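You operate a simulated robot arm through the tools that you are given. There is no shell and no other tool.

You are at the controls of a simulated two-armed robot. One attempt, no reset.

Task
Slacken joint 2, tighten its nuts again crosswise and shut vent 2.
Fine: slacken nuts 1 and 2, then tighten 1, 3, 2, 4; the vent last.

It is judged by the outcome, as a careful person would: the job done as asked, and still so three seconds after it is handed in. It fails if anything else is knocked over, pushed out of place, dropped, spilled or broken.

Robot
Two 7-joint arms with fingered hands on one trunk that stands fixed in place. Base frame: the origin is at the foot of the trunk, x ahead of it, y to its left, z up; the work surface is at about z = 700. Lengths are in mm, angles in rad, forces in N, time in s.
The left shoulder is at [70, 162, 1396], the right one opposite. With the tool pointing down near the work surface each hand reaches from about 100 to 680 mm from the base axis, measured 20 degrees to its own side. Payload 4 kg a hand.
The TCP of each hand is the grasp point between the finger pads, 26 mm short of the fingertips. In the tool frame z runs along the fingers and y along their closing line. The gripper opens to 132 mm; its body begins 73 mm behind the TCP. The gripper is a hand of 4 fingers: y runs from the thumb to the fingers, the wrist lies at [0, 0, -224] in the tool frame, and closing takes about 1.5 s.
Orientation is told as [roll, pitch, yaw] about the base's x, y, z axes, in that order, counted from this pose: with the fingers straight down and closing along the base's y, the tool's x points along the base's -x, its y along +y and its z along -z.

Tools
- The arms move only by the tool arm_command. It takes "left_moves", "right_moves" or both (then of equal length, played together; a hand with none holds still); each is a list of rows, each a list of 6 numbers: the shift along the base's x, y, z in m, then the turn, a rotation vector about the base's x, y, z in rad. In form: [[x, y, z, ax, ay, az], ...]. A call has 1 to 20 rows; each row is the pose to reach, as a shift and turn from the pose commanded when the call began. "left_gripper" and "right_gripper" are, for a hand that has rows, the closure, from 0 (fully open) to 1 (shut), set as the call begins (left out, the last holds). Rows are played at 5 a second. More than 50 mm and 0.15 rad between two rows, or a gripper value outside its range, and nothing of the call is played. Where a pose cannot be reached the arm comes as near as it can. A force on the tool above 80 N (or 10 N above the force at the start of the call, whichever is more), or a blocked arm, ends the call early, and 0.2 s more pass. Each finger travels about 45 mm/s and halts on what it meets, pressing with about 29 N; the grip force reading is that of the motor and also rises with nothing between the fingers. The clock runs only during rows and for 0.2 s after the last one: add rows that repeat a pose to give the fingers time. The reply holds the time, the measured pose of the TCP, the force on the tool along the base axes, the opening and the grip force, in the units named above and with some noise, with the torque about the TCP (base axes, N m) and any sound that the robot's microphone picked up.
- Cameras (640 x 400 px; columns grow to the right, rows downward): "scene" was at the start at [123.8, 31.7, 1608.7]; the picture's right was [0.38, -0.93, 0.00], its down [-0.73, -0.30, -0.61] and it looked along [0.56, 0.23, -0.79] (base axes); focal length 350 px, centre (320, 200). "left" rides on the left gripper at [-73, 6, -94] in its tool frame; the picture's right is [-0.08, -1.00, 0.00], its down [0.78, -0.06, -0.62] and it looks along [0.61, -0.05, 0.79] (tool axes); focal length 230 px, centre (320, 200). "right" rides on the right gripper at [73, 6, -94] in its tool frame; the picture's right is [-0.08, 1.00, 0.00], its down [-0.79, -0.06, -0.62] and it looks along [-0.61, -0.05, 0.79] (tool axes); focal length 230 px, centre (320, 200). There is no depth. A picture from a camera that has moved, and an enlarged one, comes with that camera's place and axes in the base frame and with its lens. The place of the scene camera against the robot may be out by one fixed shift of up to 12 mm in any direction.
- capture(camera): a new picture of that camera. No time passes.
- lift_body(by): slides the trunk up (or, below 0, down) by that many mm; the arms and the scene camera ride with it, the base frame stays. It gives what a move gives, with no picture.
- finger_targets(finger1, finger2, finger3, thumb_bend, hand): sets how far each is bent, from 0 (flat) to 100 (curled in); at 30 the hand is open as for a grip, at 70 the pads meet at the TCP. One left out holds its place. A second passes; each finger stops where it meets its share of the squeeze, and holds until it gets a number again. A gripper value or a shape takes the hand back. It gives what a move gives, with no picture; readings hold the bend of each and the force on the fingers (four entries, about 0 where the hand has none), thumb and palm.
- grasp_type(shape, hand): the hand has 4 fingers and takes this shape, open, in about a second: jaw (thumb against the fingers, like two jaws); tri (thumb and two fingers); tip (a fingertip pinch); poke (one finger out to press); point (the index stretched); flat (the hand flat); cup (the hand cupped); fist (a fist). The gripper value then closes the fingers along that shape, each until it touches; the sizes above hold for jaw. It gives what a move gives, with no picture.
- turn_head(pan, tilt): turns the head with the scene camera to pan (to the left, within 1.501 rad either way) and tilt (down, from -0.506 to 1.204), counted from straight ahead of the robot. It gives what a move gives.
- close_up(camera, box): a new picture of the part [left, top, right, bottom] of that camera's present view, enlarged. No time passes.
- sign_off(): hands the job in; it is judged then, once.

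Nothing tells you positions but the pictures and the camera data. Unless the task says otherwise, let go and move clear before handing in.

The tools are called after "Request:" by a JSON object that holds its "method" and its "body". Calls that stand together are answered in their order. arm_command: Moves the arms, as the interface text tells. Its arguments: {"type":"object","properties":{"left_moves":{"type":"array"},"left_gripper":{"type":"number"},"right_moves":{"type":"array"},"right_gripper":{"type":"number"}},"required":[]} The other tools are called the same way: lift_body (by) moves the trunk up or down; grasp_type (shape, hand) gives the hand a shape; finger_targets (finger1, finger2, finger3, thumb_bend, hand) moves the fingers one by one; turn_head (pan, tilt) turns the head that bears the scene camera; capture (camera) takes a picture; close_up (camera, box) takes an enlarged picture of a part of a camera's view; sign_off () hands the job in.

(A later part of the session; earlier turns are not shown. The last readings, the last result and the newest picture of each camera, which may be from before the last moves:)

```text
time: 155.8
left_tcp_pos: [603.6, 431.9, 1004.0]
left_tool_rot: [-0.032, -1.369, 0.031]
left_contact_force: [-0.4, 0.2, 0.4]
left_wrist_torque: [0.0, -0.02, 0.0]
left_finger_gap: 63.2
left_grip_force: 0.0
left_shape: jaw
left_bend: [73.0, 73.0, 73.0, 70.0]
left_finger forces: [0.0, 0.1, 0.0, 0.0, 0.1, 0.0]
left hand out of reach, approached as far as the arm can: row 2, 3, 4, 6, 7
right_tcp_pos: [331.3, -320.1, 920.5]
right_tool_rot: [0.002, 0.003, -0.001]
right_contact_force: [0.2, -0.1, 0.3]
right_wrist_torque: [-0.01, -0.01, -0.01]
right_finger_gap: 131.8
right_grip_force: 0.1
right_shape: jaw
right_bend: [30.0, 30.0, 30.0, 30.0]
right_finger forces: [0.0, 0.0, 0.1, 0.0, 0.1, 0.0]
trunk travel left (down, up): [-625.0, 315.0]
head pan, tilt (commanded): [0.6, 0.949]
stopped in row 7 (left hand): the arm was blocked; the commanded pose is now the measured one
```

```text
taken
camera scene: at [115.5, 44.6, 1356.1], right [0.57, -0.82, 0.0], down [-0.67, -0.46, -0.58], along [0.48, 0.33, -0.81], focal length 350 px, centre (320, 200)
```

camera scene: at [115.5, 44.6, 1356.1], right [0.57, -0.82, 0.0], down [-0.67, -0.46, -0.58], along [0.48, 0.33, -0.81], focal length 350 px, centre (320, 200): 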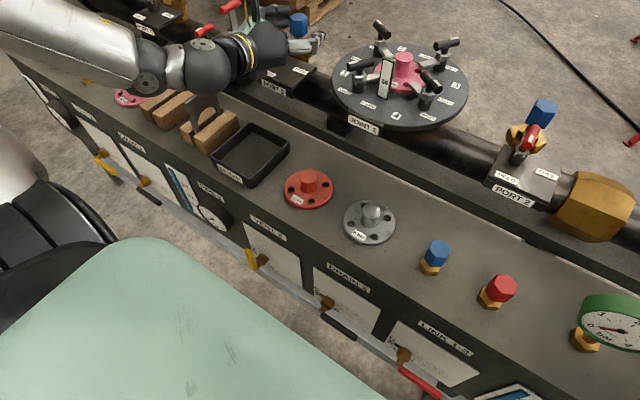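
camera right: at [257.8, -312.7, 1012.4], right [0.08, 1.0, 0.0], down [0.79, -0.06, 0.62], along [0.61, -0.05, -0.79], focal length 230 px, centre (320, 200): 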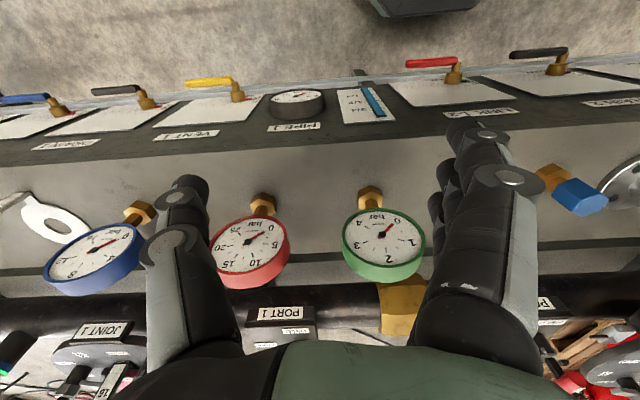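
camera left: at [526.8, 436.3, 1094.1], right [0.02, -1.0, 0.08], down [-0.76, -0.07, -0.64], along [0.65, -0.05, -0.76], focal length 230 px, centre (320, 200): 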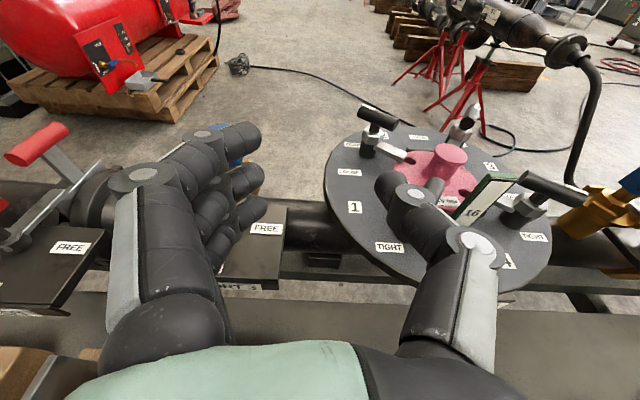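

The arm flipped into a different posture and stopped blocked — I must be careful. I look around before moving anything.

Request:
{"method": "turn_head", "body": {"pan": 0.9, "tilt": 0.7}}

Request:
{"method": "capture", "body": {"camera": "scene"}}

Request:
{"method": "close_up", "body": {"camera": "left", "box": [0, 100, 320, 300]}}

```text
time: 156.6
left_tcp_pos: [602.1, 429.9, 1003.2]
left_tool_rot: [-0.031, -1.369, 0.031]
left_contact_force: [0.6, 0.1, 0.3]
left_wrist_torque: [-0.02, 0.0, 0.02]
left_finger_gap: 63.4
left_grip_force: 0.1
left_shape: jaw
left_bend: [73.0, 73.0, 73.0, 70.0]
left_finger forces: [0.0, 0.0, 0.1, 0.1, 0.0, 0.0]
right_tcp_pos: [330.3, -319.3, 920.3]
right_tool_rot: [0.0, 0.003, 0.0]
right_contact_force: [-0.4, 0.0, -0.5]
right_wrist_torque: [0.01, 0.01, -0.02]
right_finger_gap: 131.9
right_grip_force: 0.0
right_shape: jaw
right_bend: [30.0, 30.0, 30.0, 30.0]
right_finger forces: [0.0, 0.1, 0.0, 0.0, 0.0, 0.0]
trunk travel left (down, up): [-625.0, 315.0]
head pan, tilt (commanded): [0.901, 0.7]
```

```text
taken
camera scene: at [107.3, 69.7, 1375.9], right [0.78, -0.62, 0.0], down [-0.4, -0.5, -0.76], along [0.48, 0.6, -0.64], focal length 350 px, centre (320, 200)
```

scene: 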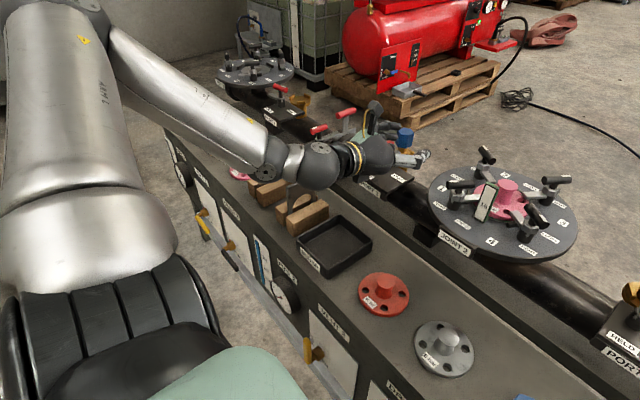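

```text
2.00 times, centred on (160, 200) of left
camera zoom: at [525.9, 435.8, 1093.9], right [0.02, -1.0, 0.08], down [-0.76, -0.07, -0.64], along [0.65, -0.05, -0.76], focal length 460 px, centre (640, 200)
```

zoom: 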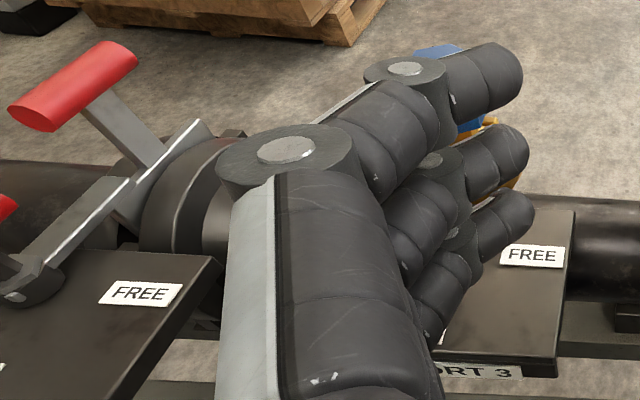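

Nothing appears disturbed, and contact forces are zero. The arm was too folded at this low trunk; raising the trunk gives it room. I raise by 200 mm, then check the bench items that the forearm had been hiding.

Request:
{"method": "lift_body", "body": {"by": 200}}

Request:
{"method": "turn_head", "body": {"pan": 0.7, "tilt": 0.9}}

Request:
{"method": "capture", "body": {"camera": "scene"}}

```text
time: 158.8
left_tcp_pos: [602.1, 430.6, 1203.6]
left_tool_rot: [-0.033, -1.368, 0.031]
left_contact_force: [0.4, 0.0, -1.1]
left_wrist_torque: [-0.01, -0.02, 0.02]
left_finger_gap: 63.6
left_grip_force: 0.1
left_shape: jaw
left_bend: [73.0, 73.0, 73.0, 70.0]
left_finger forces: [0.0, 0.1, 0.0, 0.0, 0.0, 0.0]
right_tcp_pos: [331.6, -319.8, 1120.8]
right_tool_rot: [-0.001, 0.001, -0.001]
right_contact_force: [0.3, -0.3, 0.2]
right_wrist_torque: [0.01, 0.0, -0.01]
right_finger_gap: 132.0
right_grip_force: 0.0
right_shape: jaw
right_bend: [30.0, 30.0, 30.0, 30.0]
right_finger forces: [0.0, 0.0, 0.1, 0.0, 0.0, 0.0]
trunk travel left (down, up): [-825.0, 115.0]
head pan, tilt (commanded): [0.901, 0.7]
```

```text
time: 159.5
left_tcp_pos: [602.7, 430.5, 1203.7]
left_tool_rot: [-0.03, -1.369, 0.032]
left_contact_force: [0.1, -0.1, -0.4]
left_wrist_torque: [-0.03, -0.03, -0.01]
left_finger_gap: 63.1
left_grip_force: 0.1
left_shape: jaw
left_bend: [73.0, 73.0, 73.0, 70.0]
left_finger forces: [0.1, 0.1, 0.0, 0.0, 0.1, 0.0]
right_tcp_pos: [331.0, -319.4, 1120.1]
right_tool_rot: [0.001, 0.002, -0.001]
right_contact_force: [0.0, -0.3, 0.6]
right_wrist_torque: [-0.02, -0.04, 0.02]
right_finger_gap: 132.0
right_grip_force: 0.1
right_shape: jaw
right_bend: [30.0, 30.0, 30.0, 30.0]
right_finger forces: [0.1, 0.0, 0.0, 0.0, 0.1, 0.0]
trunk travel left (down, up): [-825.0, 115.0]
head pan, tilt (commanded): [0.7, 0.901]
```

```text
taken
camera scene: at [112.4, 51.9, 1559.8], right [0.64, -0.76, 0.0], down [-0.6, -0.5, -0.62], along [0.48, 0.4, -0.78], focal length 350 px, centre (320, 200)
```

scene: 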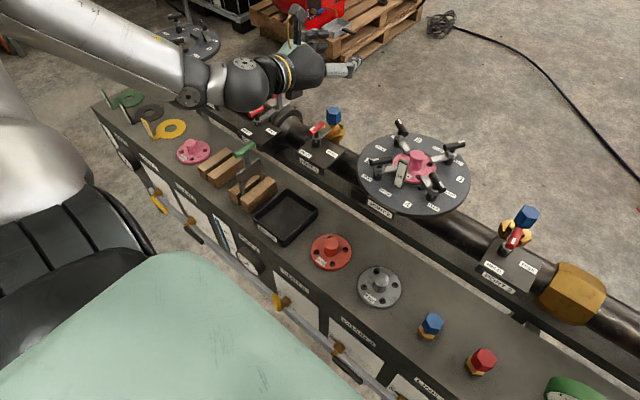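

All bench items and ports are as before. I bring the hand back and left, in front of the bench, watching that every step stays reachable.

Request:
{"method": "arm_command", "body": {"left_moves": [[-0.033, 0.009, -0.01, 0, 0.09, 0], [-0.066, 0.018, -0.025, 0, 0.19, 0], [-0.099, 0.027, -0.04, 0, 0.29, 0], [-0.132, 0.036, -0.055, 0, 0.39, 0], [-0.165, 0.045, -0.072, 0, 0.49, 0], [-0.198, 0.054, -0.09, 0, 0.59, 0]]}}

Request:
{"method": "capture", "body": {"camera": "scene"}}

```text
time: 160.9
left_tcp_pos: [402.5, 481.5, 1110.2]
left_tool_rot: [-0.007, -0.776, 0.01]
left_contact_force: [0.1, 1.7, -0.6]
left_wrist_torque: [-0.01, 0.03, -0.01]
left_finger_gap: 63.2
left_grip_force: 0.1
left_shape: jaw
left_bend: [73.0, 73.0, 73.0, 70.0]
left_finger forces: [0.0, 0.1, 0.1, 0.1, 0.1, 0.1]
right_tcp_pos: [329.0, -320.5, 1120.5]
right_tool_rot: [-0.001, 0.001, 0.0]
right_contact_force: [0.1, 0.2, -0.1]
right_wrist_torque: [0.0, 0.03, 0.0]
right_finger_gap: 131.9
right_grip_force: 0.1
right_shape: jaw
right_bend: [30.0, 30.0, 30.0, 30.0]
right_finger forces: [0.1, 0.1, 0.0, 0.1, 0.1, 0.0]
trunk travel left (down, up): [-825.0, 115.0]
head pan, tilt (commanded): [0.7, 0.901]
```

```text
taken
camera scene: at [111.9, 52.0, 1559.8], right [0.64, -0.76, 0.0], down [-0.6, -0.5, -0.62], along [0.48, 0.4, -0.78], focal length 350 px, centre (320, 200)
```

scene: 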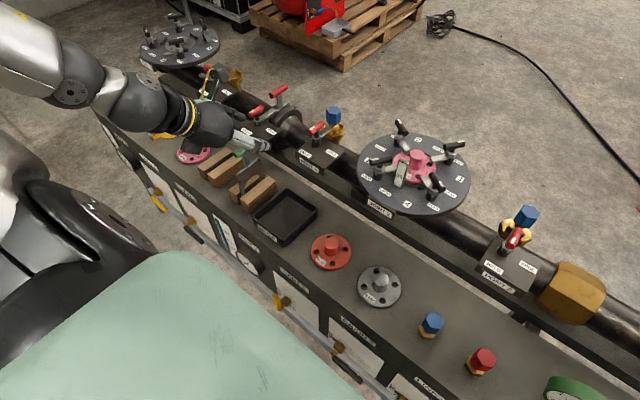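

Request:
{"method": "arm_command", "body": {"left_moves": [[-0.025, 0.008, -0.02, 0, 0.06, 0], [-0.05, 0.016, -0.04, 0, 0.12, 0], [-0.075, 0.024, -0.06, 0, 0.17, 0], [-0.075, 0.024, -0.1, 0, 0.17, 0], [-0.075, 0.024, -0.14, 0, 0.17, 0]]}}

Request:
{"method": "capture", "body": {"camera": "left"}}

```text
time: 162.1
left_tcp_pos: [332.8, 510.6, 971.9]
left_tool_rot: [-0.005, -0.604, 0.009]
left_contact_force: [0.6, -0.5, 0.8]
left_wrist_torque: [0.0, 0.0, -0.03]
left_finger_gap: 63.3
left_grip_force: 0.0
left_shape: jaw
left_bend: [73.0, 73.0, 73.0, 70.0]
left_finger forces: [0.0, 0.0, 0.0, 0.1, 0.0, 0.0]
right_tcp_pos: [334.6, -319.6, 1120.5]
right_tool_rot: [-0.001, 0.005, 0.001]
right_contact_force: [0.6, 0.9, -0.3]
right_wrist_torque: [0.0, 0.04, -0.03]
right_finger_gap: 132.0
right_grip_force: 0.1
right_shape: jaw
right_bend: [30.0, 30.0, 30.0, 30.0]
right_finger forces: [0.0, 0.1, 0.0, 0.1, 0.1, 0.0]
trunk travel left (down, up): [-825.0, 115.0]
head pan, tilt (commanded): [0.7, 0.901]
```

```text
taken
camera left: at [340.1, 516.3, 1090.2], right [0.07, -1.0, 0.05], down [-1.0, -0.07, 0.06], along [-0.06, -0.05, -1.0], focal length 230 px, centre (320, 200)
```

left: 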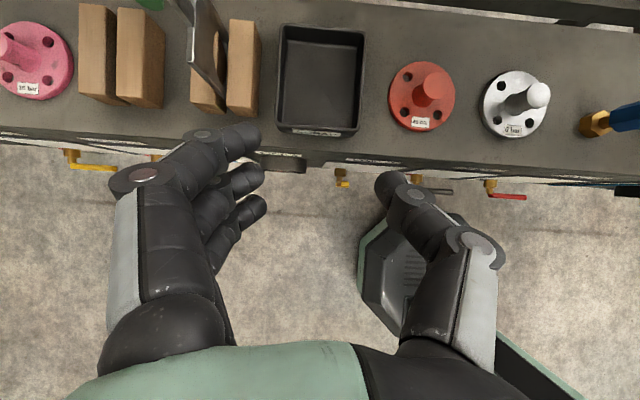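

Request:
{"method": "arm_command", "body": {"left_moves": [[-0.014, -0.008, -0.035, 0, 0, 0], [-0.028, -0.016, -0.07, 0, 0, 0], [-0.042, -0.024, -0.105, 0, 0, 0], [-0.056, -0.032, -0.14, 0, 0, 0], [-0.06, -0.04, -0.172, 0, 0, 0]]}}

Request:
{"method": "capture", "body": {"camera": "left"}}

Request:
{"method": "capture", "body": {"camera": "scene"}}

```text
time: 163.3
left_tcp_pos: [308.4, 501.4, 857.2]
left_tool_rot: [-0.007, -0.602, 0.011]
left_contact_force: [0.2, -0.1, 0.5]
left_wrist_torque: [0.0, -0.01, 0.01]
left_finger_gap: 63.5
left_grip_force: 0.1
left_shape: jaw
left_bend: [73.0, 73.0, 73.0, 70.0]
left_finger forces: [0.1, 0.0, 0.1, 0.1, 0.0, 0.0]
left hand out of reach, approached as far as the arm can: row 3, 4, 5
right_tcp_pos: [333.2, -320.9, 1120.4]
right_tool_rot: [0.0, 0.005, -0.002]
right_contact_force: [-0.6, 0.6, 0.1]
right_wrist_torque: [0.01, 0.01, 0.0]
right_finger_gap: 131.9
right_grip_force: 0.0
right_shape: jaw
right_bend: [30.0, 30.0, 30.0, 30.0]
right_finger forces: [0.0, 0.0, 0.1, 0.1, 0.0, 0.1]
trunk travel left (down, up): [-825.0, 115.0]
head pan, tilt (commanded): [0.7, 0.901]
```

```text
taken
camera left: at [316.5, 507.2, 974.2], right [0.07, -1.0, 0.05], down [-1.0, -0.07, 0.06], along [-0.06, -0.05, -1.0], focal length 230 px, centre (320, 200)
```

left: 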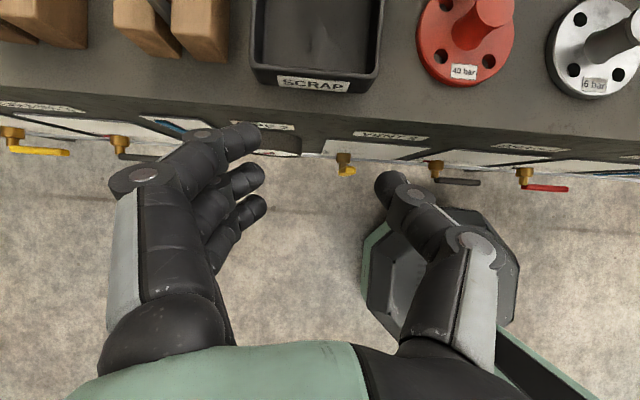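

```text
taken
camera scene: at [114.9, 50.6, 1559.6], right [0.64, -0.77, 0.0], down [-0.6, -0.5, -0.62], along [0.47, 0.4, -0.78], focal length 350 px, centre (320, 200)
```

scene: 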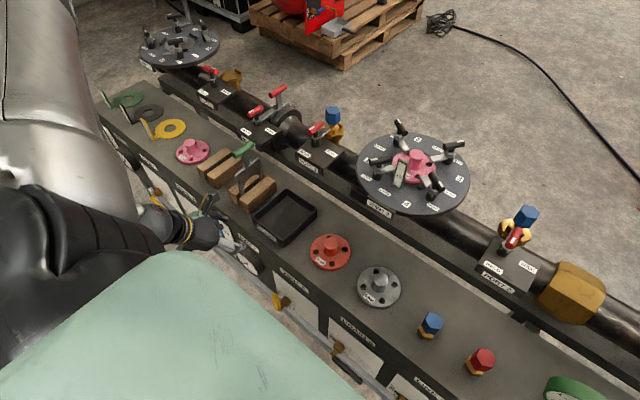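

Limited again, probably by wrist bend: low down the forearm points steeply down, so the hand should point more straight down. I try a smaller tilt while going lower, still well in front of the bench.

Request:
{"method": "arm_command", "body": {"left_moves": [[-0.005, -0.005, -0.01, 0, 0.1, 0], [-0.01, -0.01, -0.03, 0, 0.2, 0], [-0.015, -0.015, -0.06, 0, 0.3, 0], [-0.02, -0.02, -0.1, 0, 0.4, 0]]}}

```text
time: 164.3
left_tcp_pos: [283.3, 491.9, 787.8]
left_tool_rot: [-0.003, -0.208, 0.006]
left_contact_force: [0.4, -0.5, -0.6]
left_wrist_torque: [0.0, -0.03, 0.03]
left_finger_gap: 63.6
left_grip_force: 0.1
left_shape: jaw
left_bend: [73.0, 73.0, 73.0, 70.0]
left_finger forces: [0.0, 0.0, 0.0, 0.1, 0.0, 0.1]
left hand out of reach, approached as far as the arm can: row 4
right_tcp_pos: [329.4, -319.7, 1120.5]
right_tool_rot: [0.002, -0.002, 0.0]
right_contact_force: [0.0, 0.3, 0.6]
right_wrist_torque: [0.01, -0.04, 0.01]
right_finger_gap: 131.7
right_grip_force: 0.1
right_shape: jaw
right_bend: [30.0, 30.0, 30.0, 30.0]
right_finger forces: [0.0, 0.1, 0.1, 0.0, 0.0, 0.1]
trunk travel left (down, up): [-825.0, 115.0]
head pan, tilt (commanded): [0.7, 0.901]
```

At this trunk height the upper arm can't drop further. So I raise and tilt the hand a little, then lower the whole trunk, keeping the hand well in front of the gauges.

Request:
{"method": "arm_command", "body": {"left_moves": [[0.0, -0.003, 0.025, 0, -0.08, 0], [0.0, -0.006, 0.05, 0, -0.16, 0], [0.0, -0.01, 0.075, 0, -0.24, 0]]}}

Request:
{"method": "lift_body", "body": {"by": -200}}

Request:
{"method": "capture", "body": {"camera": "left"}}

Request:
{"method": "capture", "body": {"camera": "scene"}}

```text
time: 165.1
left_tcp_pos: [283.3, 479.6, 865.3]
left_tool_rot: [-0.003, -0.448, 0.007]
left_contact_force: [0.5, -0.5, 0.2]
left_wrist_torque: [-0.01, -0.01, -0.01]
left_finger_gap: 63.2
left_grip_force: 0.1
left_shape: jaw
left_bend: [73.0, 73.0, 73.0, 70.0]
left_finger forces: [0.0, 0.0, 0.0, 0.0, 0.0, 0.0]
right_tcp_pos: [331.1, -321.8, 1120.4]
right_tool_rot: [0.0, 0.001, 0.0]
right_contact_force: [0.4, 0.1, 0.2]
right_wrist_torque: [0.04, 0.01, 0.04]
right_finger_gap: 131.6
right_grip_force: 0.0
right_shape: jaw
right_bend: [30.0, 30.0, 30.0, 30.0]
right_finger forces: [0.0, 0.0, 0.0, 0.1, 0.1, 0.1]
trunk travel left (down, up): [-825.0, 115.0]
head pan, tilt (commanded): [0.7, 0.901]
```

```text
time: 167.3
left_tcp_pos: [282.4, 479.2, 664.6]
left_tool_rot: [-0.003, -0.449, 0.007]
left_contact_force: [0.5, 0.2, 0.4]
left_wrist_torque: [0.01, 0.02, 0.01]
left_finger_gap: 63.3
left_grip_force: 0.1
left_shape: jaw
left_bend: [73.0, 73.0, 73.0, 70.0]
left_finger forces: [0.0, 0.1, 0.1, 0.0, 0.0, 0.0]
right_tcp_pos: [330.1, -319.5, 920.7]
right_tool_rot: [0.0, 0.003, 0.0]
right_contact_force: [0.2, 0.2, -0.9]
right_wrist_torque: [0.04, 0.0, -0.02]
right_finger_gap: 131.8
right_grip_force: 0.0
right_shape: jaw
right_bend: [30.0, 30.0, 30.0, 30.0]
right_finger forces: [0.1, 0.0, 0.1, 0.0, 0.0, 0.0]
trunk travel left (down, up): [-625.0, 315.0]
head pan, tilt (commanded): [0.7, 0.901]
```

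```text
taken
camera left: at [308.8, 485.0, 780.6], right [0.08, -1.0, 0.04], down [-0.97, -0.07, 0.22], along [-0.21, -0.05, -0.98], focal length 230 px, centre (320, 200)
```

left: 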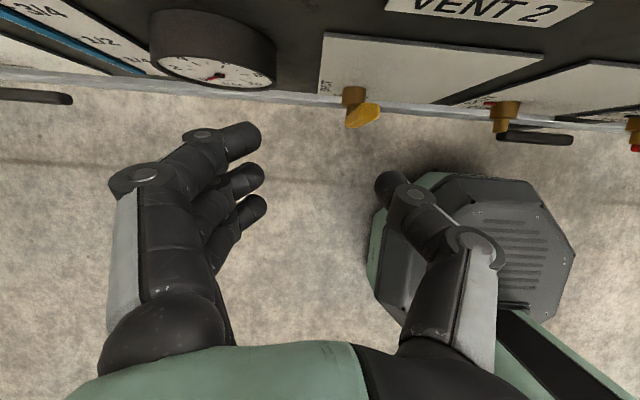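

```text
taken
camera scene: at [112.2, 51.8, 1359.8], right [0.64, -0.76, 0.0], down [-0.6, -0.5, -0.62], along [0.48, 0.4, -0.78], focal length 350 px, centre (320, 200)
```

scene: 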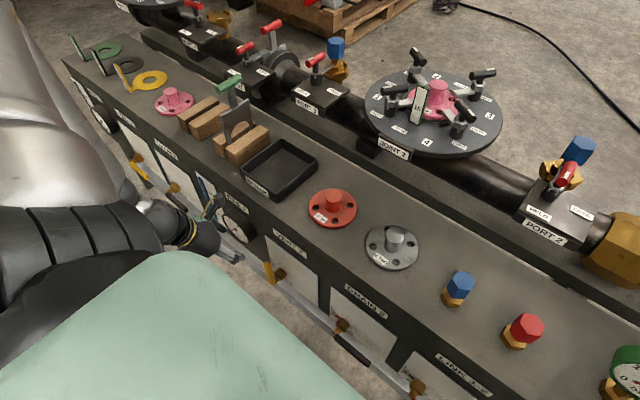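

Now the hand camera sees vent 2 from nearby. I zoom in on it.

Request:
{"method": "close_up", "body": {"camera": "left", "box": [300, 60, 440, 150]}}

Request:
{"method": "close_up", "body": {"camera": "scene", "box": [230, 220, 330, 310]}}

```text
4.44 times, centred on (370, 105) of left
camera zoom: at [308.8, 485.0, 780.6], right [0.08, -1.0, 0.04], down [-0.97, -0.07, 0.22], along [-0.21, -0.05, -0.98], focal length 1022 px, centre (98, 622)
```

zoom: 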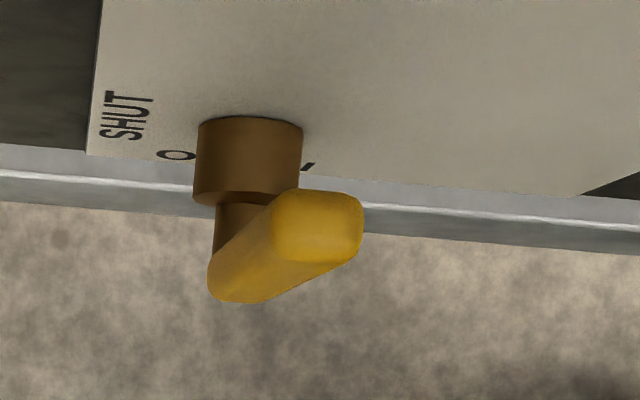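

```text
4.44 times, centred on (280, 265) of scene
camera zoom: at [112.2, 51.8, 1359.8], right [0.64, -0.76, 0.0], down [-0.6, -0.5, -0.62], along [0.48, 0.4, -0.78], focal length 1556 px, centre (498, -89)
```

zoom: 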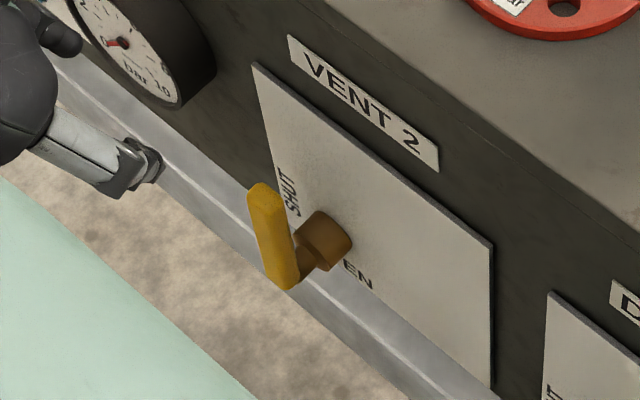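

Vent 2's handle is at x≈353, y≈429, top z≈542. I lower the trunk a bit more with the hand held back, then line the hand up so that the handle will enter between fingers and thumb.

Request:
{"method": "lift_body", "body": {"by": -135}}

Request:
{"method": "arm_command", "body": {"left_moves": [[0, -0.02, 0, 0, 0, 0], [0, -0.04, 0.0, 0, 0, 0], [0, -0.055, 0.005, 0, 0, 0], [0, -0.055, 0.005, 0, 0, 0]]}}

Request:
{"method": "capture", "body": {"camera": "left"}}

Request:
{"method": "capture", "body": {"camera": "scene"}}

```text
time: 168.9
left_tcp_pos: [283.3, 480.0, 529.6]
left_tool_rot: [-0.003, -0.449, 0.006]
left_contact_force: [0.2, 0.2, -0.4]
left_wrist_torque: [0.0, 0.0, 0.02]
left_finger_gap: 63.6
left_grip_force: 0.1
left_shape: jaw
left_bend: [73.0, 73.0, 73.0, 70.0]
left_finger forces: [0.0, 0.1, 0.0, 0.1, 0.0, 0.0]
right_tcp_pos: [330.2, -319.2, 786.9]
right_tool_rot: [0.0, 0.002, -0.001]
right_contact_force: [-0.3, 0.1, 0.1]
right_wrist_torque: [0.0, -0.01, 0.01]
right_finger_gap: 131.9
right_grip_force: 0.1
right_shape: jaw
right_bend: [30.0, 30.0, 30.0, 30.0]
right_finger forces: [0.0, 0.1, 0.0, 0.1, 0.0, 0.0]
trunk travel left (down, up): [-490.0, 450.0]
head pan, tilt (commanded): [0.7, 0.901]
```

```text
time: 169.9
left_tcp_pos: [282.7, 426.4, 535.5]
left_tool_rot: [-0.002, -0.448, 0.008]
left_contact_force: [-0.5, -0.2, 0.1]
left_wrist_torque: [-0.02, 0.01, 0.01]
left_finger_gap: 63.2
left_grip_force: 0.1
left_shape: jaw
left_bend: [73.0, 73.0, 73.0, 70.0]
left_finger forces: [0.0, 0.1, 0.1, 0.1, 0.1, 0.0]
right_tcp_pos: [330.3, -319.8, 785.0]
right_tool_rot: [-0.001, 0.002, 0.0]
right_contact_force: [0.4, 0.6, -1.0]
right_wrist_torque: [-0.02, -0.02, 0.01]
right_finger_gap: 131.9
right_grip_force: 0.0
right_shape: jaw
right_bend: [30.0, 30.0, 30.0, 30.0]
right_finger forces: [0.0, 0.1, 0.0, 0.0, 0.0, 0.0]
trunk travel left (down, up): [-490.0, 450.0]
head pan, tilt (commanded): [0.7, 0.901]
```

```text
taken
camera left: at [308.8, 431.2, 651.9], right [0.08, -1.0, 0.04], down [-0.97, -0.07, 0.22], along [-0.21, -0.05, -0.98], focal length 230 px, centre (320, 200)
```

left: 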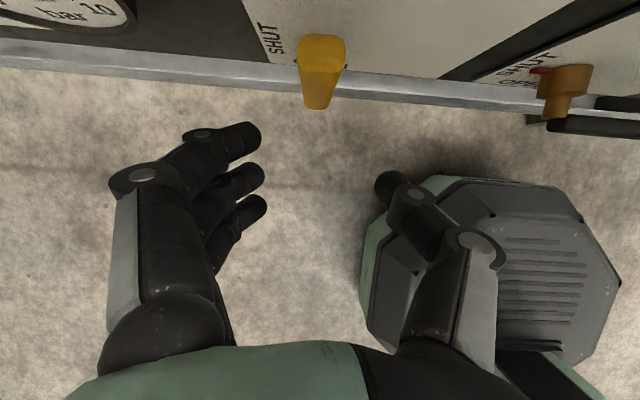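

```text
taken
camera scene: at [112.3, 52.1, 1224.8], right [0.64, -0.76, 0.0], down [-0.6, -0.51, -0.62], along [0.47, 0.4, -0.78], focal length 350 px, centre (320, 200)
```

scene: 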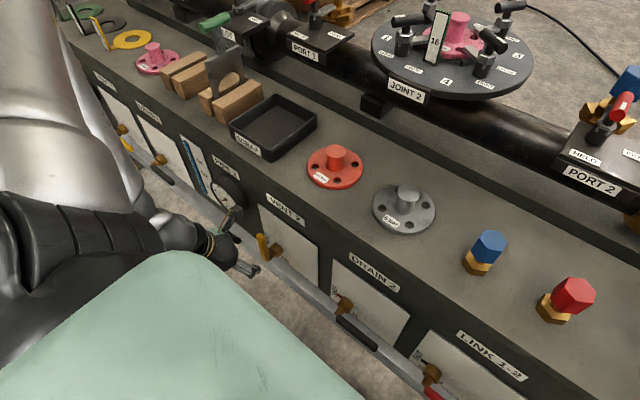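

The handle is centred between fingers and thumb. I move forward gently around it.

Request:
{"method": "arm_command", "body": {"left_moves": [[0.02, 0, 0, 0, 0, 0], [0.04, 0, 0, 0, 0, 0], [0.056, 0, 0, 0, 0, 0], [0.056, 0, 0, 0, 0, 0]]}}

Request:
{"method": "capture", "body": {"camera": "left"}}

Request:
{"method": "close_up", "body": {"camera": "scene", "box": [180, 170, 340, 310]}}

```text
time: 170.9
left_tcp_pos: [338.4, 424.0, 534.2]
left_tool_rot: [-0.004, -0.448, 0.006]
left_contact_force: [-0.6, 0.1, 0.0]
left_wrist_torque: [0.0, -0.04, 0.03]
left_finger_gap: 63.3
left_grip_force: 0.1
left_shape: jaw
left_bend: [73.0, 73.0, 73.0, 70.0]
left_finger forces: [0.0, 0.0, 0.1, 0.0, 0.0, 0.0]
right_tcp_pos: [331.2, -319.0, 785.2]
right_tool_rot: [0.001, 0.001, -0.001]
right_contact_force: [-0.6, 0.1, -0.1]
right_wrist_torque: [0.01, 0.01, 0.02]
right_finger_gap: 132.1
right_grip_force: 0.1
right_shape: jaw
right_bend: [30.0, 30.0, 30.0, 30.0]
right_finger forces: [0.1, 0.0, 0.0, 0.1, 0.1, 0.1]
trunk travel left (down, up): [-490.0, 450.0]
head pan, tilt (commanded): [0.7, 0.901]
```

```text
taken
camera left: at [364.8, 430.2, 650.3], right [0.08, -1.0, 0.04], down [-0.97, -0.07, 0.22], along [-0.21, -0.05, -0.98], focal length 230 px, centre (320, 200)
```

left: 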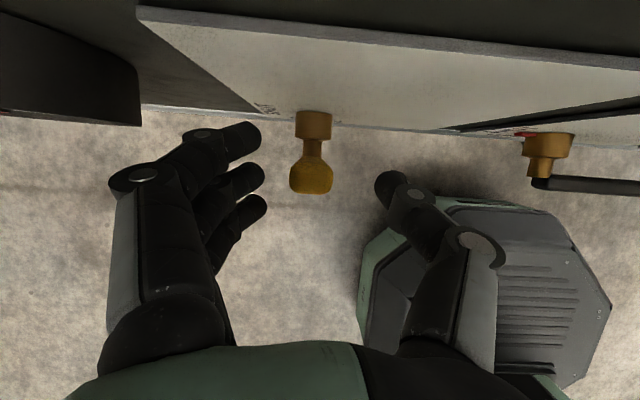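

```text
2.86 times, centred on (260, 240) of scene
camera zoom: at [112.3, 51.8, 1224.8], right [0.64, -0.76, 0.0], down [-0.6, -0.5, -0.62], along [0.47, 0.4, -0.78], focal length 1000 px, centre (491, 86)
```

zoom: 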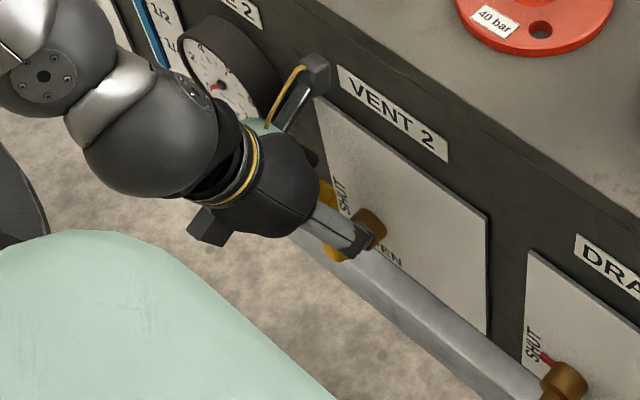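

Before pushing I give the arm more downward room: back off, lower the trunk by 50 mm, and come back to the same place.

Request:
{"method": "arm_command", "body": {"left_moves": [[-0.02, 0, 0, 0, 0, 0], [-0.04, 0, 0, 0, 0, 0], [-0.06, 0, 0, 0, 0, 0], [-0.06, 0, 0.025, 0, 0, 0], [-0.06, 0, 0.05, 0, 0, 0]]}}

Request:
{"method": "lift_body", "body": {"by": -50}}

Request:
{"method": "arm_command", "body": {"left_moves": [[0.02, 0, 0, 0, 0, 0], [0.04, 0, 0, 0, 0, 0], [0.065, 0, 0, 0, 0, 0], [0.065, 0, 0, 0, 0, 0]]}}

Request:
{"method": "capture", "body": {"camera": "left"}}

```text
time: 172.1
left_tcp_pos: [277.2, 422.3, 583.5]
left_tool_rot: [-0.003, -0.45, 0.005]
left_contact_force: [-1.0, 0.0, 0.5]
left_wrist_torque: [0.02, -0.01, 0.0]
left_finger_gap: 63.0
left_grip_force: 0.1
left_shape: jaw
left_bend: [73.0, 73.0, 73.0, 70.0]
left_finger forces: [0.0, 0.1, 0.1, 0.1, 0.0, 0.0]
right_tcp_pos: [332.0, -320.9, 784.2]
right_tool_rot: [0.001, 0.002, -0.001]
right_contact_force: [0.1, 0.1, 0.0]
right_wrist_torque: [0.0, 0.0, 0.03]
right_finger_gap: 131.8
right_grip_force: 0.0
right_shape: jaw
right_bend: [30.0, 30.0, 30.0, 30.0]
right_finger forces: [0.0, 0.0, 0.0, 0.1, 0.0, 0.0]
trunk travel left (down, up): [-490.0, 450.0]
head pan, tilt (commanded): [0.7, 0.901]
```

```text
time: 173.1
left_tcp_pos: [278.1, 422.9, 535.1]
left_tool_rot: [-0.003, -0.449, 0.007]
left_contact_force: [-0.1, 0.5, 0.1]
left_wrist_torque: [-0.03, -0.02, 0.01]
left_finger_gap: 63.5
left_grip_force: 0.1
left_shape: jaw
left_bend: [73.0, 73.0, 73.0, 70.0]
left_finger forces: [0.0, 0.0, 0.1, 0.0, 0.1, 0.1]
right_tcp_pos: [330.6, -319.7, 735.8]
right_tool_rot: [-0.001, 0.001, -0.001]
right_contact_force: [0.3, -0.2, 0.1]
right_wrist_torque: [-0.03, -0.03, -0.01]
right_finger_gap: 131.7
right_grip_force: 0.2
right_shape: jaw
right_bend: [30.0, 30.0, 30.0, 30.0]
right_finger forces: [0.1, 0.0, 0.1, 0.1, 0.0, 0.0]
trunk travel left (down, up): [-440.0, 500.0]
head pan, tilt (commanded): [0.7, 0.901]
```

```text
time: 174.1
left_tcp_pos: [346.4, 421.2, 535.6]
left_tool_rot: [-0.005, -0.449, 0.007]
left_contact_force: [0.2, -0.3, 0.1]
left_wrist_torque: [-0.01, 0.0, 0.04]
left_finger_gap: 63.6
left_grip_force: 0.1
left_shape: jaw
left_bend: [73.0, 73.0, 73.0, 70.0]
left_finger forces: [0.0, 0.0, 0.1, 0.0, 0.1, 0.0]
right_tcp_pos: [331.4, -320.4, 734.5]
right_tool_rot: [0.001, 0.002, 0.0]
right_contact_force: [-0.1, 0.1, 0.6]
right_wrist_torque: [-0.01, 0.0, 0.0]
right_finger_gap: 132.0
right_grip_force: 0.1
right_shape: jaw
right_bend: [30.0, 30.0, 30.0, 30.0]
right_finger forces: [0.0, 0.1, 0.1, 0.1, 0.0, 0.1]
trunk travel left (down, up): [-440.0, 500.0]
head pan, tilt (commanded): [0.7, 0.901]
```

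```text
taken
camera left: at [371.4, 426.7, 651.5], right [0.08, -1.0, 0.04], down [-0.97, -0.07, 0.22], along [-0.21, -0.05, -0.98], focal length 230 px, centre (320, 200)
```

left: 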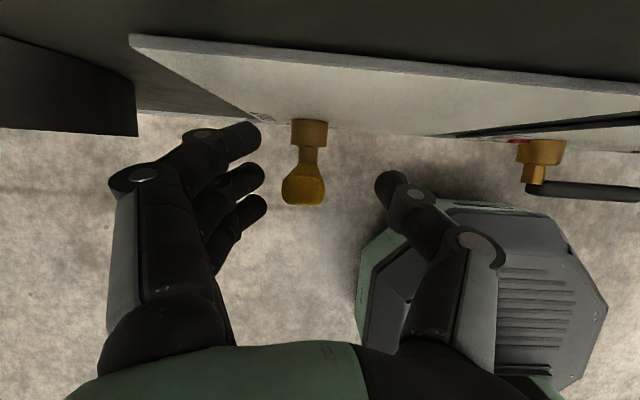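

In place again. I push the handle to the right, following its arc, in small steps.

Request:
{"method": "arm_command", "body": {"left_moves": [[0, -0.012, -0.003, 0, 0, 0], [0, -0.025, -0.003, 0, 0, 0], [0, -0.039, -0.003, 0, 0, 0], [0, -0.052, -0.006, 0, 0, 0], [0, -0.052, -0.006, 0, 0, 0]]}}

Request:
{"method": "capture", "body": {"camera": "left"}}

Request:
{"method": "close_up", "body": {"camera": "scene", "box": [180, 170, 340, 310]}}

```text
time: 175.2
left_tcp_pos: [342.1, 367.8, 528.6]
left_tool_rot: [-0.004, -0.448, 0.006]
left_contact_force: [0.1, 0.7, 0.4]
left_wrist_torque: [0.0, -0.02, 0.02]
left_finger_gap: 64.3
left_grip_force: 0.0
left_shape: jaw
left_bend: [73.0, 72.0, 73.0, 70.0]
left_finger forces: [0.0, 0.8, 0.0, 0.0, 0.0, 0.0]
right_tcp_pos: [329.4, -320.4, 735.6]
right_tool_rot: [0.0, 0.002, 0.0]
right_contact_force: [0.1, -0.6, -0.3]
right_wrist_torque: [0.05, 0.0, 0.01]
right_finger_gap: 132.1
right_grip_force: 0.1
right_shape: jaw
right_bend: [30.0, 30.0, 30.0, 30.0]
right_finger forces: [0.0, 0.1, 0.0, 0.0, 0.0, 0.0]
trunk travel left (down, up): [-440.0, 500.0]
head pan, tilt (commanded): [0.7, 0.901]
```

```text
taken
camera left: at [368.9, 374.5, 644.5], right [0.07, -1.0, 0.04], down [-0.97, -0.07, 0.22], along [-0.21, -0.05, -0.98], focal length 230 px, centre (320, 200)
```

left: 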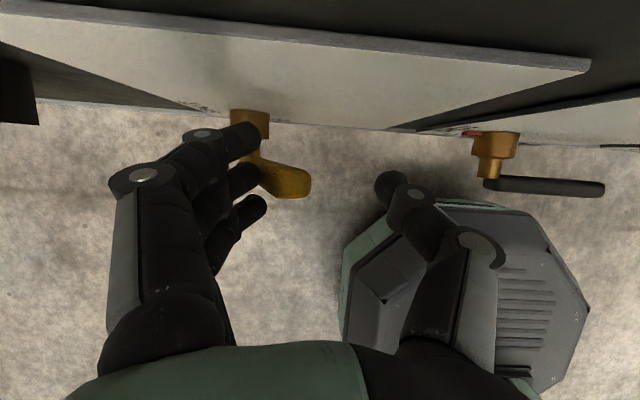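

```text
2.86 times, centred on (260, 240) of scene
camera zoom: at [112.4, 51.8, 1174.8], right [0.64, -0.77, 0.0], down [-0.6, -0.5, -0.62], along [0.47, 0.4, -0.78], focal length 1000 px, centre (491, 86)
```

zoom: 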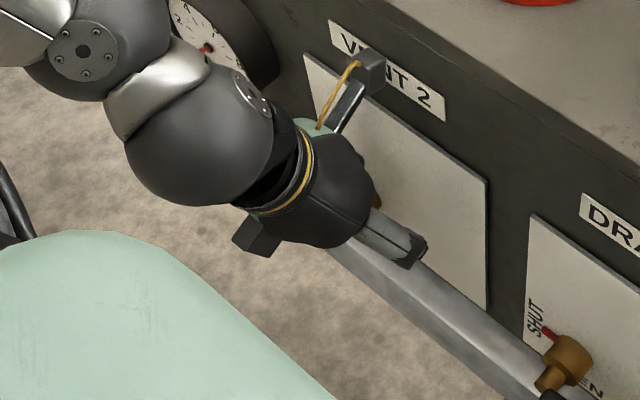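

The valve turns easily. I continue along the arc, right and then down.

Request:
{"method": "arm_command", "body": {"left_moves": [[0.002, -0.012, -0.003, 0, 0, 0], [0.003, -0.024, -0.008, 0, 0, 0], [0.003, -0.035, -0.014, 0, 0, 0], [0.003, -0.044, -0.022, 0, 0, 0], [0.003, -0.052, -0.0295, 0, 0, 0], [0.003, -0.052, -0.0295, 0, 0, 0]]}}

Request:
{"method": "capture", "body": {"camera": "left"}}

Request:
{"method": "close_up", "body": {"camera": "scene", "box": [180, 170, 340, 310]}}

```text
time: 176.7
left_tcp_pos: [344.6, 315.8, 498.1]
left_tool_rot: [-0.004, -0.449, 0.007]
left_contact_force: [1.0, 0.0, -0.1]
left_wrist_torque: [0.01, 0.03, 0.02]
left_finger_gap: 63.5
left_grip_force: 0.1
left_shape: jaw
left_bend: [73.0, 73.0, 73.0, 70.0]
left_finger forces: [0.0, 0.2, 0.0, 0.0, 0.0, 0.1]
right_tcp_pos: [330.5, -319.1, 735.3]
right_tool_rot: [0.0, 0.002, 0.0]
right_contact_force: [0.6, 0.4, 0.2]
right_wrist_torque: [0.0, 0.03, -0.03]
right_finger_gap: 132.1
right_grip_force: 0.1
right_shape: jaw
right_bend: [30.0, 30.0, 30.0, 30.0]
right_finger forces: [0.0, 0.0, 0.0, 0.0, 0.0, 0.0]
trunk travel left (down, up): [-440.0, 500.0]
head pan, tilt (commanded): [0.7, 0.901]
```

```text
taken
camera left: at [371.5, 322.0, 614.6], right [0.07, -1.0, 0.04], down [-0.97, -0.07, 0.22], along [-0.21, -0.05, -0.98], focal length 230 px, centre (320, 200)
```

left: 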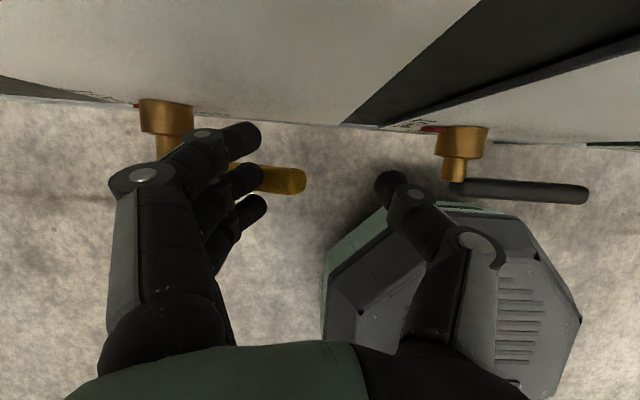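

```text
2.86 times, centred on (260, 240) of scene
camera zoom: at [112.3, 51.8, 1174.8], right [0.64, -0.77, 0.0], down [-0.6, -0.5, -0.62], along [0.48, 0.4, -0.78], focal length 1000 px, centre (491, 86)
```

zoom: 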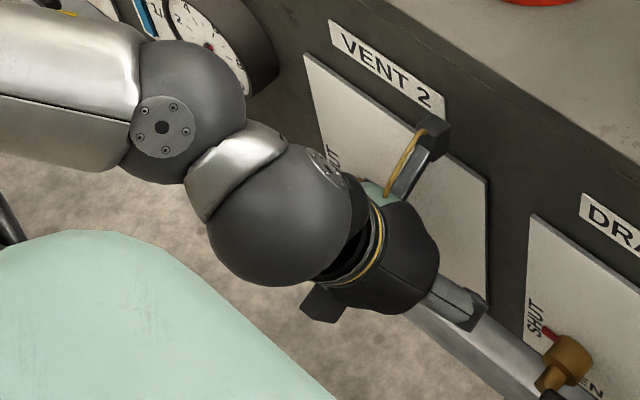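

Request:
{"method": "arm_command", "body": {"left_moves": [[0, -0.007, -0.01, 0, 0, 0], [0, -0.0135, -0.02, 0, 0, 0], [0, -0.018, -0.031, 0, 0, 0], [0, -0.018, -0.031, 0, 0, 0]]}}

Request:
{"method": "capture", "body": {"camera": "left"}}

Request:
{"method": "close_up", "body": {"camera": "scene", "box": [200, 190, 340, 310]}}

```text
time: 177.7
left_tcp_pos: [345.7, 300.3, 469.3]
left_tool_rot: [-0.002, -0.449, 0.01]
left_contact_force: [-0.2, -0.7, 0.0]
left_wrist_torque: [0.01, -0.01, 0.0]
left_finger_gap: 63.6
left_grip_force: 0.0
left_shape: jaw
left_bend: [73.0, 73.0, 73.0, 70.0]
left_finger forces: [0.0, 0.0, 0.0, 0.1, 0.1, 0.0]
right_tcp_pos: [332.0, -319.6, 736.0]
right_tool_rot: [0.002, 0.001, 0.001]
right_contact_force: [-0.8, -0.3, -0.5]
right_wrist_torque: [0.03, 0.01, -0.01]
right_finger_gap: 131.7
right_grip_force: 0.2
right_shape: jaw
right_bend: [30.0, 30.0, 30.0, 30.0]
right_finger forces: [0.0, 0.0, 0.0, 0.1, 0.0, 0.1]
trunk travel left (down, up): [-440.0, 500.0]
head pan, tilt (commanded): [0.7, 0.901]
```

```text
taken
camera left: at [371.0, 305.6, 584.6], right [0.07, -1.0, 0.04], down [-0.97, -0.07, 0.22], along [-0.21, -0.05, -0.98], focal length 230 px, centre (320, 200)
```

left: 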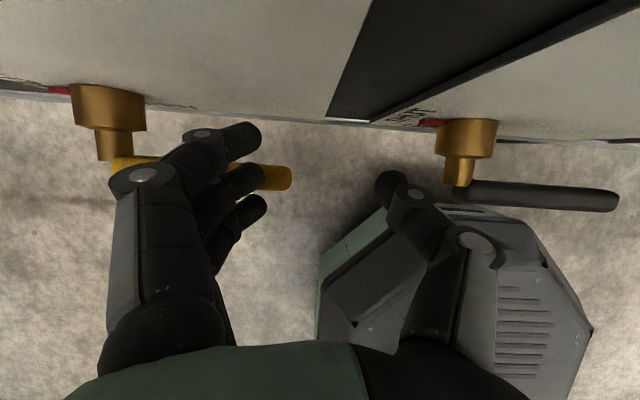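

```text
3.33 times, centred on (270, 250) of scene
camera zoom: at [112.1, 51.9, 1174.8], right [0.64, -0.76, 0.0], down [-0.6, -0.5, -0.62], along [0.48, 0.4, -0.78], focal length 1167 px, centre (487, 33)
```

zoom: 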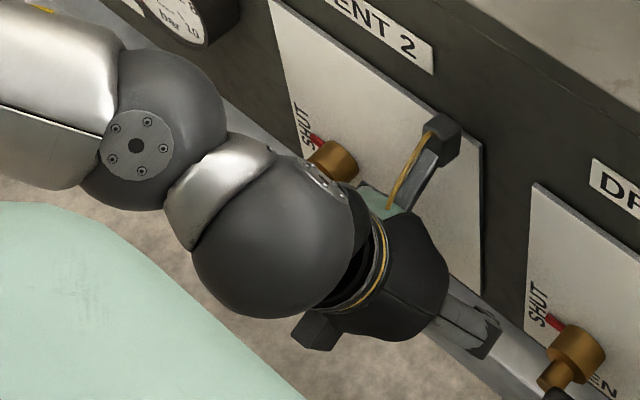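

The red pointer is at SHUT now. I press down a little further to make sure the handle is fully home.

Request:
{"method": "arm_command", "body": {"left_moves": [[0, -0.001, -0.006, 0, 0, 0], [0, -0.002, -0.012, 0, 0, 0], [0, -0.002, -0.017, 0, 0, 0]]}}

Request:
{"method": "capture", "body": {"camera": "left"}}

Request:
{"method": "close_up", "body": {"camera": "scene", "box": [240, 200, 340, 290]}}

```text
time: 178.4
left_tcp_pos: [349.6, 297.9, 459.3]
left_tool_rot: [0.001, -0.462, 0.007]
left_contact_force: [-12.4, 6.0, 69.0]
left_wrist_torque: [2.95, 0.31, 0.53]
left_finger_gap: 63.7
left_grip_force: 0.1
left_shape: jaw
left_bend: [73.0, 80.0, 75.0, 70.0]
left_finger forces: [0.1, 64.9, 31.0, 0.0, 0.0, 0.1]
right_tcp_pos: [327.7, -321.5, 737.1]
right_tool_rot: [0.005, -0.005, 0.001]
right_contact_force: [-0.6, -0.7, 0.6]
right_wrist_torque: [0.0, 0.0, 0.0]
right_finger_gap: 132.0
right_grip_force: 0.0
right_shape: jaw
right_bend: [30.0, 30.0, 30.0, 30.0]
right_finger forces: [0.1, 0.0, 0.1, 0.1, 0.1, 0.1]
trunk travel left (down, up): [-440.0, 500.0]
head pan, tilt (commanded): [0.7, 0.901]
```

```text
taken
camera left: at [372.0, 303.4, 575.1], right [0.08, -1.0, 0.03], down [-0.98, -0.07, 0.2], along [-0.2, -0.05, -0.98], focal length 230 px, centre (320, 200)
```

left: 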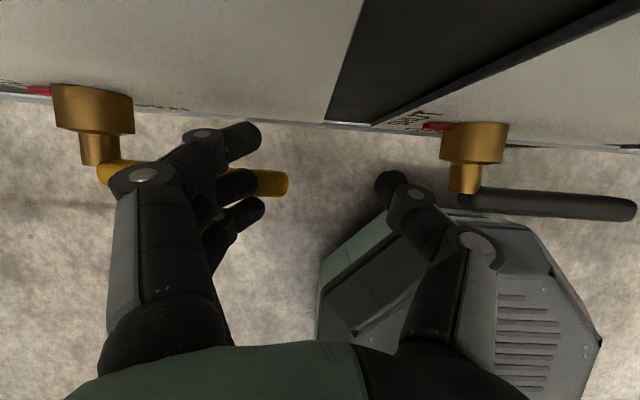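

```text
4.44 times, centred on (290, 245) of scene
camera zoom: at [107.1, 48.2, 1176.4], right [0.64, -0.76, 0.0], down [-0.6, -0.5, -0.63], along [0.48, 0.4, -0.78], focal length 1556 px, centre (453, 0)
```

zoom: 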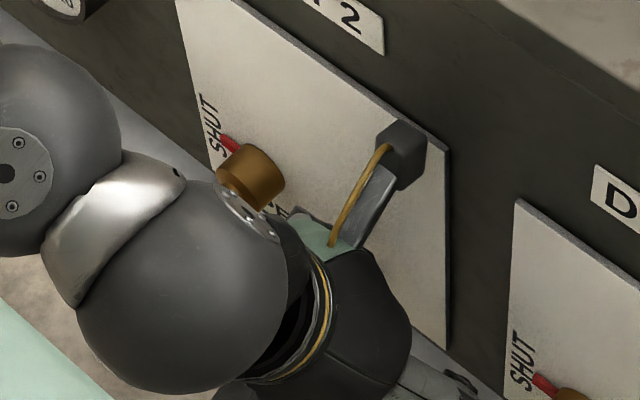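

Firm stop felt — vent 2 is fully shut. I relieve the force right away, lift off and withdraw toward the robot.

Request:
{"method": "arm_command", "body": {"left_moves": [[0, 0.001, 0.012, 0, 0, 0], [0, 0.002, 0.025, 0, 0, 0], [0, 0.004, 0.04, 0, 0, 0], [-0.01, 0.006, 0.05, 0, 0, 0], [-0.03, 0.01, 0.055, 0, 0, 0], [-0.06, 0.02, 0.055, 0, 0, 0]]}}

Request:
{"method": "capture", "body": {"camera": "left"}}

Request:
{"method": "close_up", "body": {"camera": "scene", "box": [220, 190, 360, 310]}}

```text
time: 179.8
left_tcp_pos: [308.5, 314.3, 506.3]
left_tool_rot: [-0.002, -0.448, 0.01]
left_contact_force: [-0.1, 0.2, -0.8]
left_wrist_torque: [0.01, 0.0, -0.04]
left_finger_gap: 63.5
left_grip_force: 0.1
left_shape: jaw
left_bend: [73.0, 73.0, 73.0, 70.0]
left_finger forces: [0.1, 0.0, 0.1, 0.0, 0.1, 0.0]
left hand out of reach, approached as far as the arm can: row 6
right_tcp_pos: [331.7, -320.9, 734.5]
right_tool_rot: [-0.001, 0.002, 0.001]
right_contact_force: [0.4, -0.6, -0.5]
right_wrist_torque: [0.02, 0.02, -0.03]
right_finger_gap: 131.9
right_grip_force: 0.0
right_shape: jaw
right_bend: [30.0, 30.0, 30.0, 30.0]
right_finger forces: [0.0, 0.1, 0.1, 0.0, 0.0, 0.0]
trunk travel left (down, up): [-440.0, 500.0]
head pan, tilt (commanded): [0.7, 0.901]
```

```text
taken
camera left: at [334.1, 318.6, 622.2], right [0.07, -1.0, 0.04], down [-0.97, -0.07, 0.22], along [-0.21, -0.05, -0.98], focal length 230 px, centre (320, 200)
```

left: 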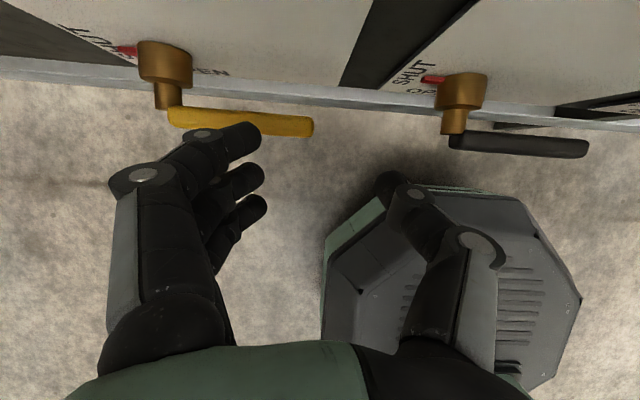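

```text
3.33 times, centred on (290, 250) of scene
camera zoom: at [112.6, 51.9, 1174.7], right [0.64, -0.77, 0.0], down [-0.6, -0.5, -0.62], along [0.47, 0.4, -0.78], focal length 1167 px, centre (420, 33)
```

zoom: 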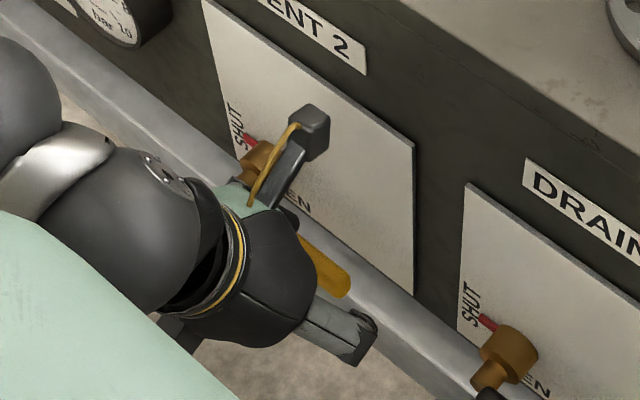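

Vent 2 now sits like the other shut valves, pointer at SHUT. I raise the trunk to lift the hand straight up and clear of the panel.

Request:
{"method": "lift_body", "body": {"by": 300}}

Request:
{"method": "turn_head", "body": {"pan": 0.45, "tilt": 0.85}}

Request:
{"method": "capture", "body": {"camera": "scene"}}

Request:
{"method": "close_up", "body": {"camera": "scene", "box": [270, 100, 410, 220]}}

Request:
{"method": "capture", "body": {"camera": "left"}}

```text
time: 182.8
left_tcp_pos: [308.5, 312.8, 805.3]
left_tool_rot: [-0.003, -0.45, 0.006]
left_contact_force: [0.9, 0.1, -0.2]
left_wrist_torque: [0.01, 0.01, 0.0]
left_finger_gap: 63.4
left_grip_force: 0.0
left_shape: jaw
left_bend: [73.0, 73.0, 73.0, 70.0]
left_finger forces: [0.0, 0.0, 0.0, 0.1, 0.0, 0.1]
right_tcp_pos: [330.5, -319.7, 1034.7]
right_tool_rot: [0.0, 0.0, 0.0]
right_contact_force: [1.2, 0.0, -0.2]
right_wrist_torque: [-0.03, 0.02, 0.0]
right_finger_gap: 132.0
right_grip_force: 0.1
right_shape: jaw
right_bend: [30.0, 30.0, 30.0, 30.0]
right_finger forces: [0.0, 0.1, 0.0, 0.0, 0.0, 0.1]
trunk travel left (down, up): [-740.0, 200.0]
head pan, tilt (commanded): [0.7, 0.901]
```

```text
time: 183.6
left_tcp_pos: [307.3, 314.0, 806.7]
left_tool_rot: [-0.004, -0.448, 0.007]
left_contact_force: [-1.0, 0.7, -0.5]
left_wrist_torque: [0.03, -0.02, -0.02]
left_finger_gap: 63.6
left_grip_force: 0.1
left_shape: jaw
left_bend: [73.0, 73.0, 73.0, 70.0]
left_finger forces: [0.0, 0.0, 0.0, 0.0, 0.0, 0.1]
right_tcp_pos: [331.0, -319.4, 1036.4]
right_tool_rot: [0.0, 0.002, -0.001]
right_contact_force: [0.3, 0.2, 0.0]
right_wrist_torque: [-0.02, -0.02, -0.03]
right_finger_gap: 132.0
right_grip_force: 0.0
right_shape: jaw
right_bend: [30.0, 30.0, 30.0, 30.0]
right_finger forces: [0.0, 0.1, 0.0, 0.1, 0.0, 0.1]
trunk travel left (down, up): [-740.0, 200.0]
head pan, tilt (commanded): [0.45, 0.85]
```

```text
taken
camera scene: at [124.9, 37.3, 1478.7], right [0.44, -0.9, 0.0], down [-0.68, -0.33, -0.66], along [0.59, 0.29, -0.75], focal length 350 px, centre (320, 200)
```

scene: 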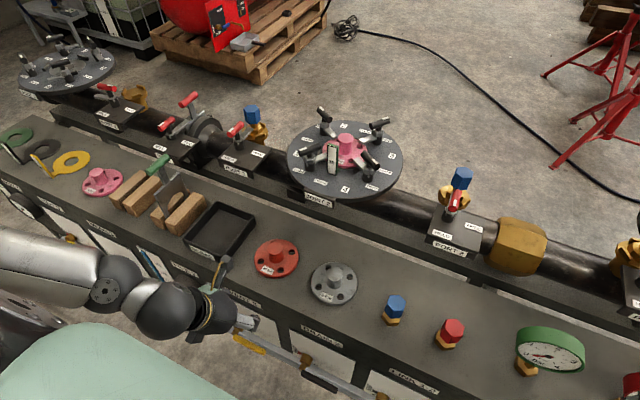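

```text
3.33 times, centred on (340, 160) of scene
camera zoom: at [124.9, 37.3, 1478.7], right [0.44, -0.9, 0.0], down [-0.68, -0.33, -0.66], along [0.59, 0.29, -0.75], focal length 1167 px, centre (253, 333)
```

zoom: 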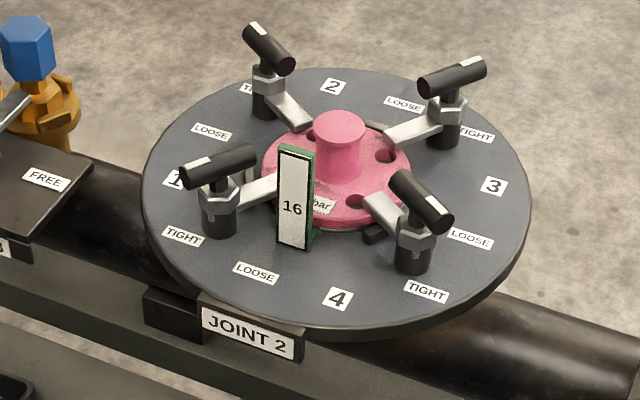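

```text
taken
camera left: at [334.1, 318.7, 922.2], right [0.07, -1.0, 0.04], down [-0.97, -0.07, 0.22], along [-0.21, -0.05, -0.98], focal length 230 px, centre (320, 200)
```

left: 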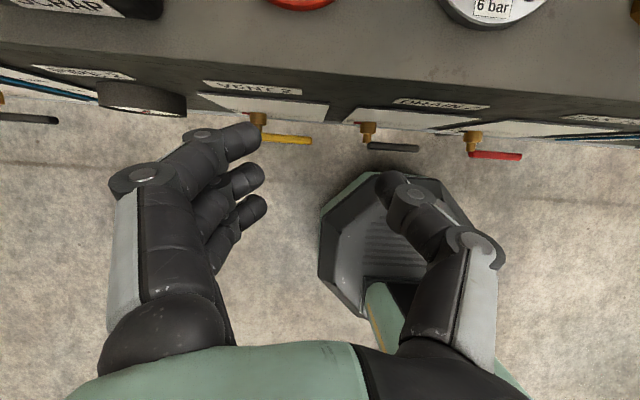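

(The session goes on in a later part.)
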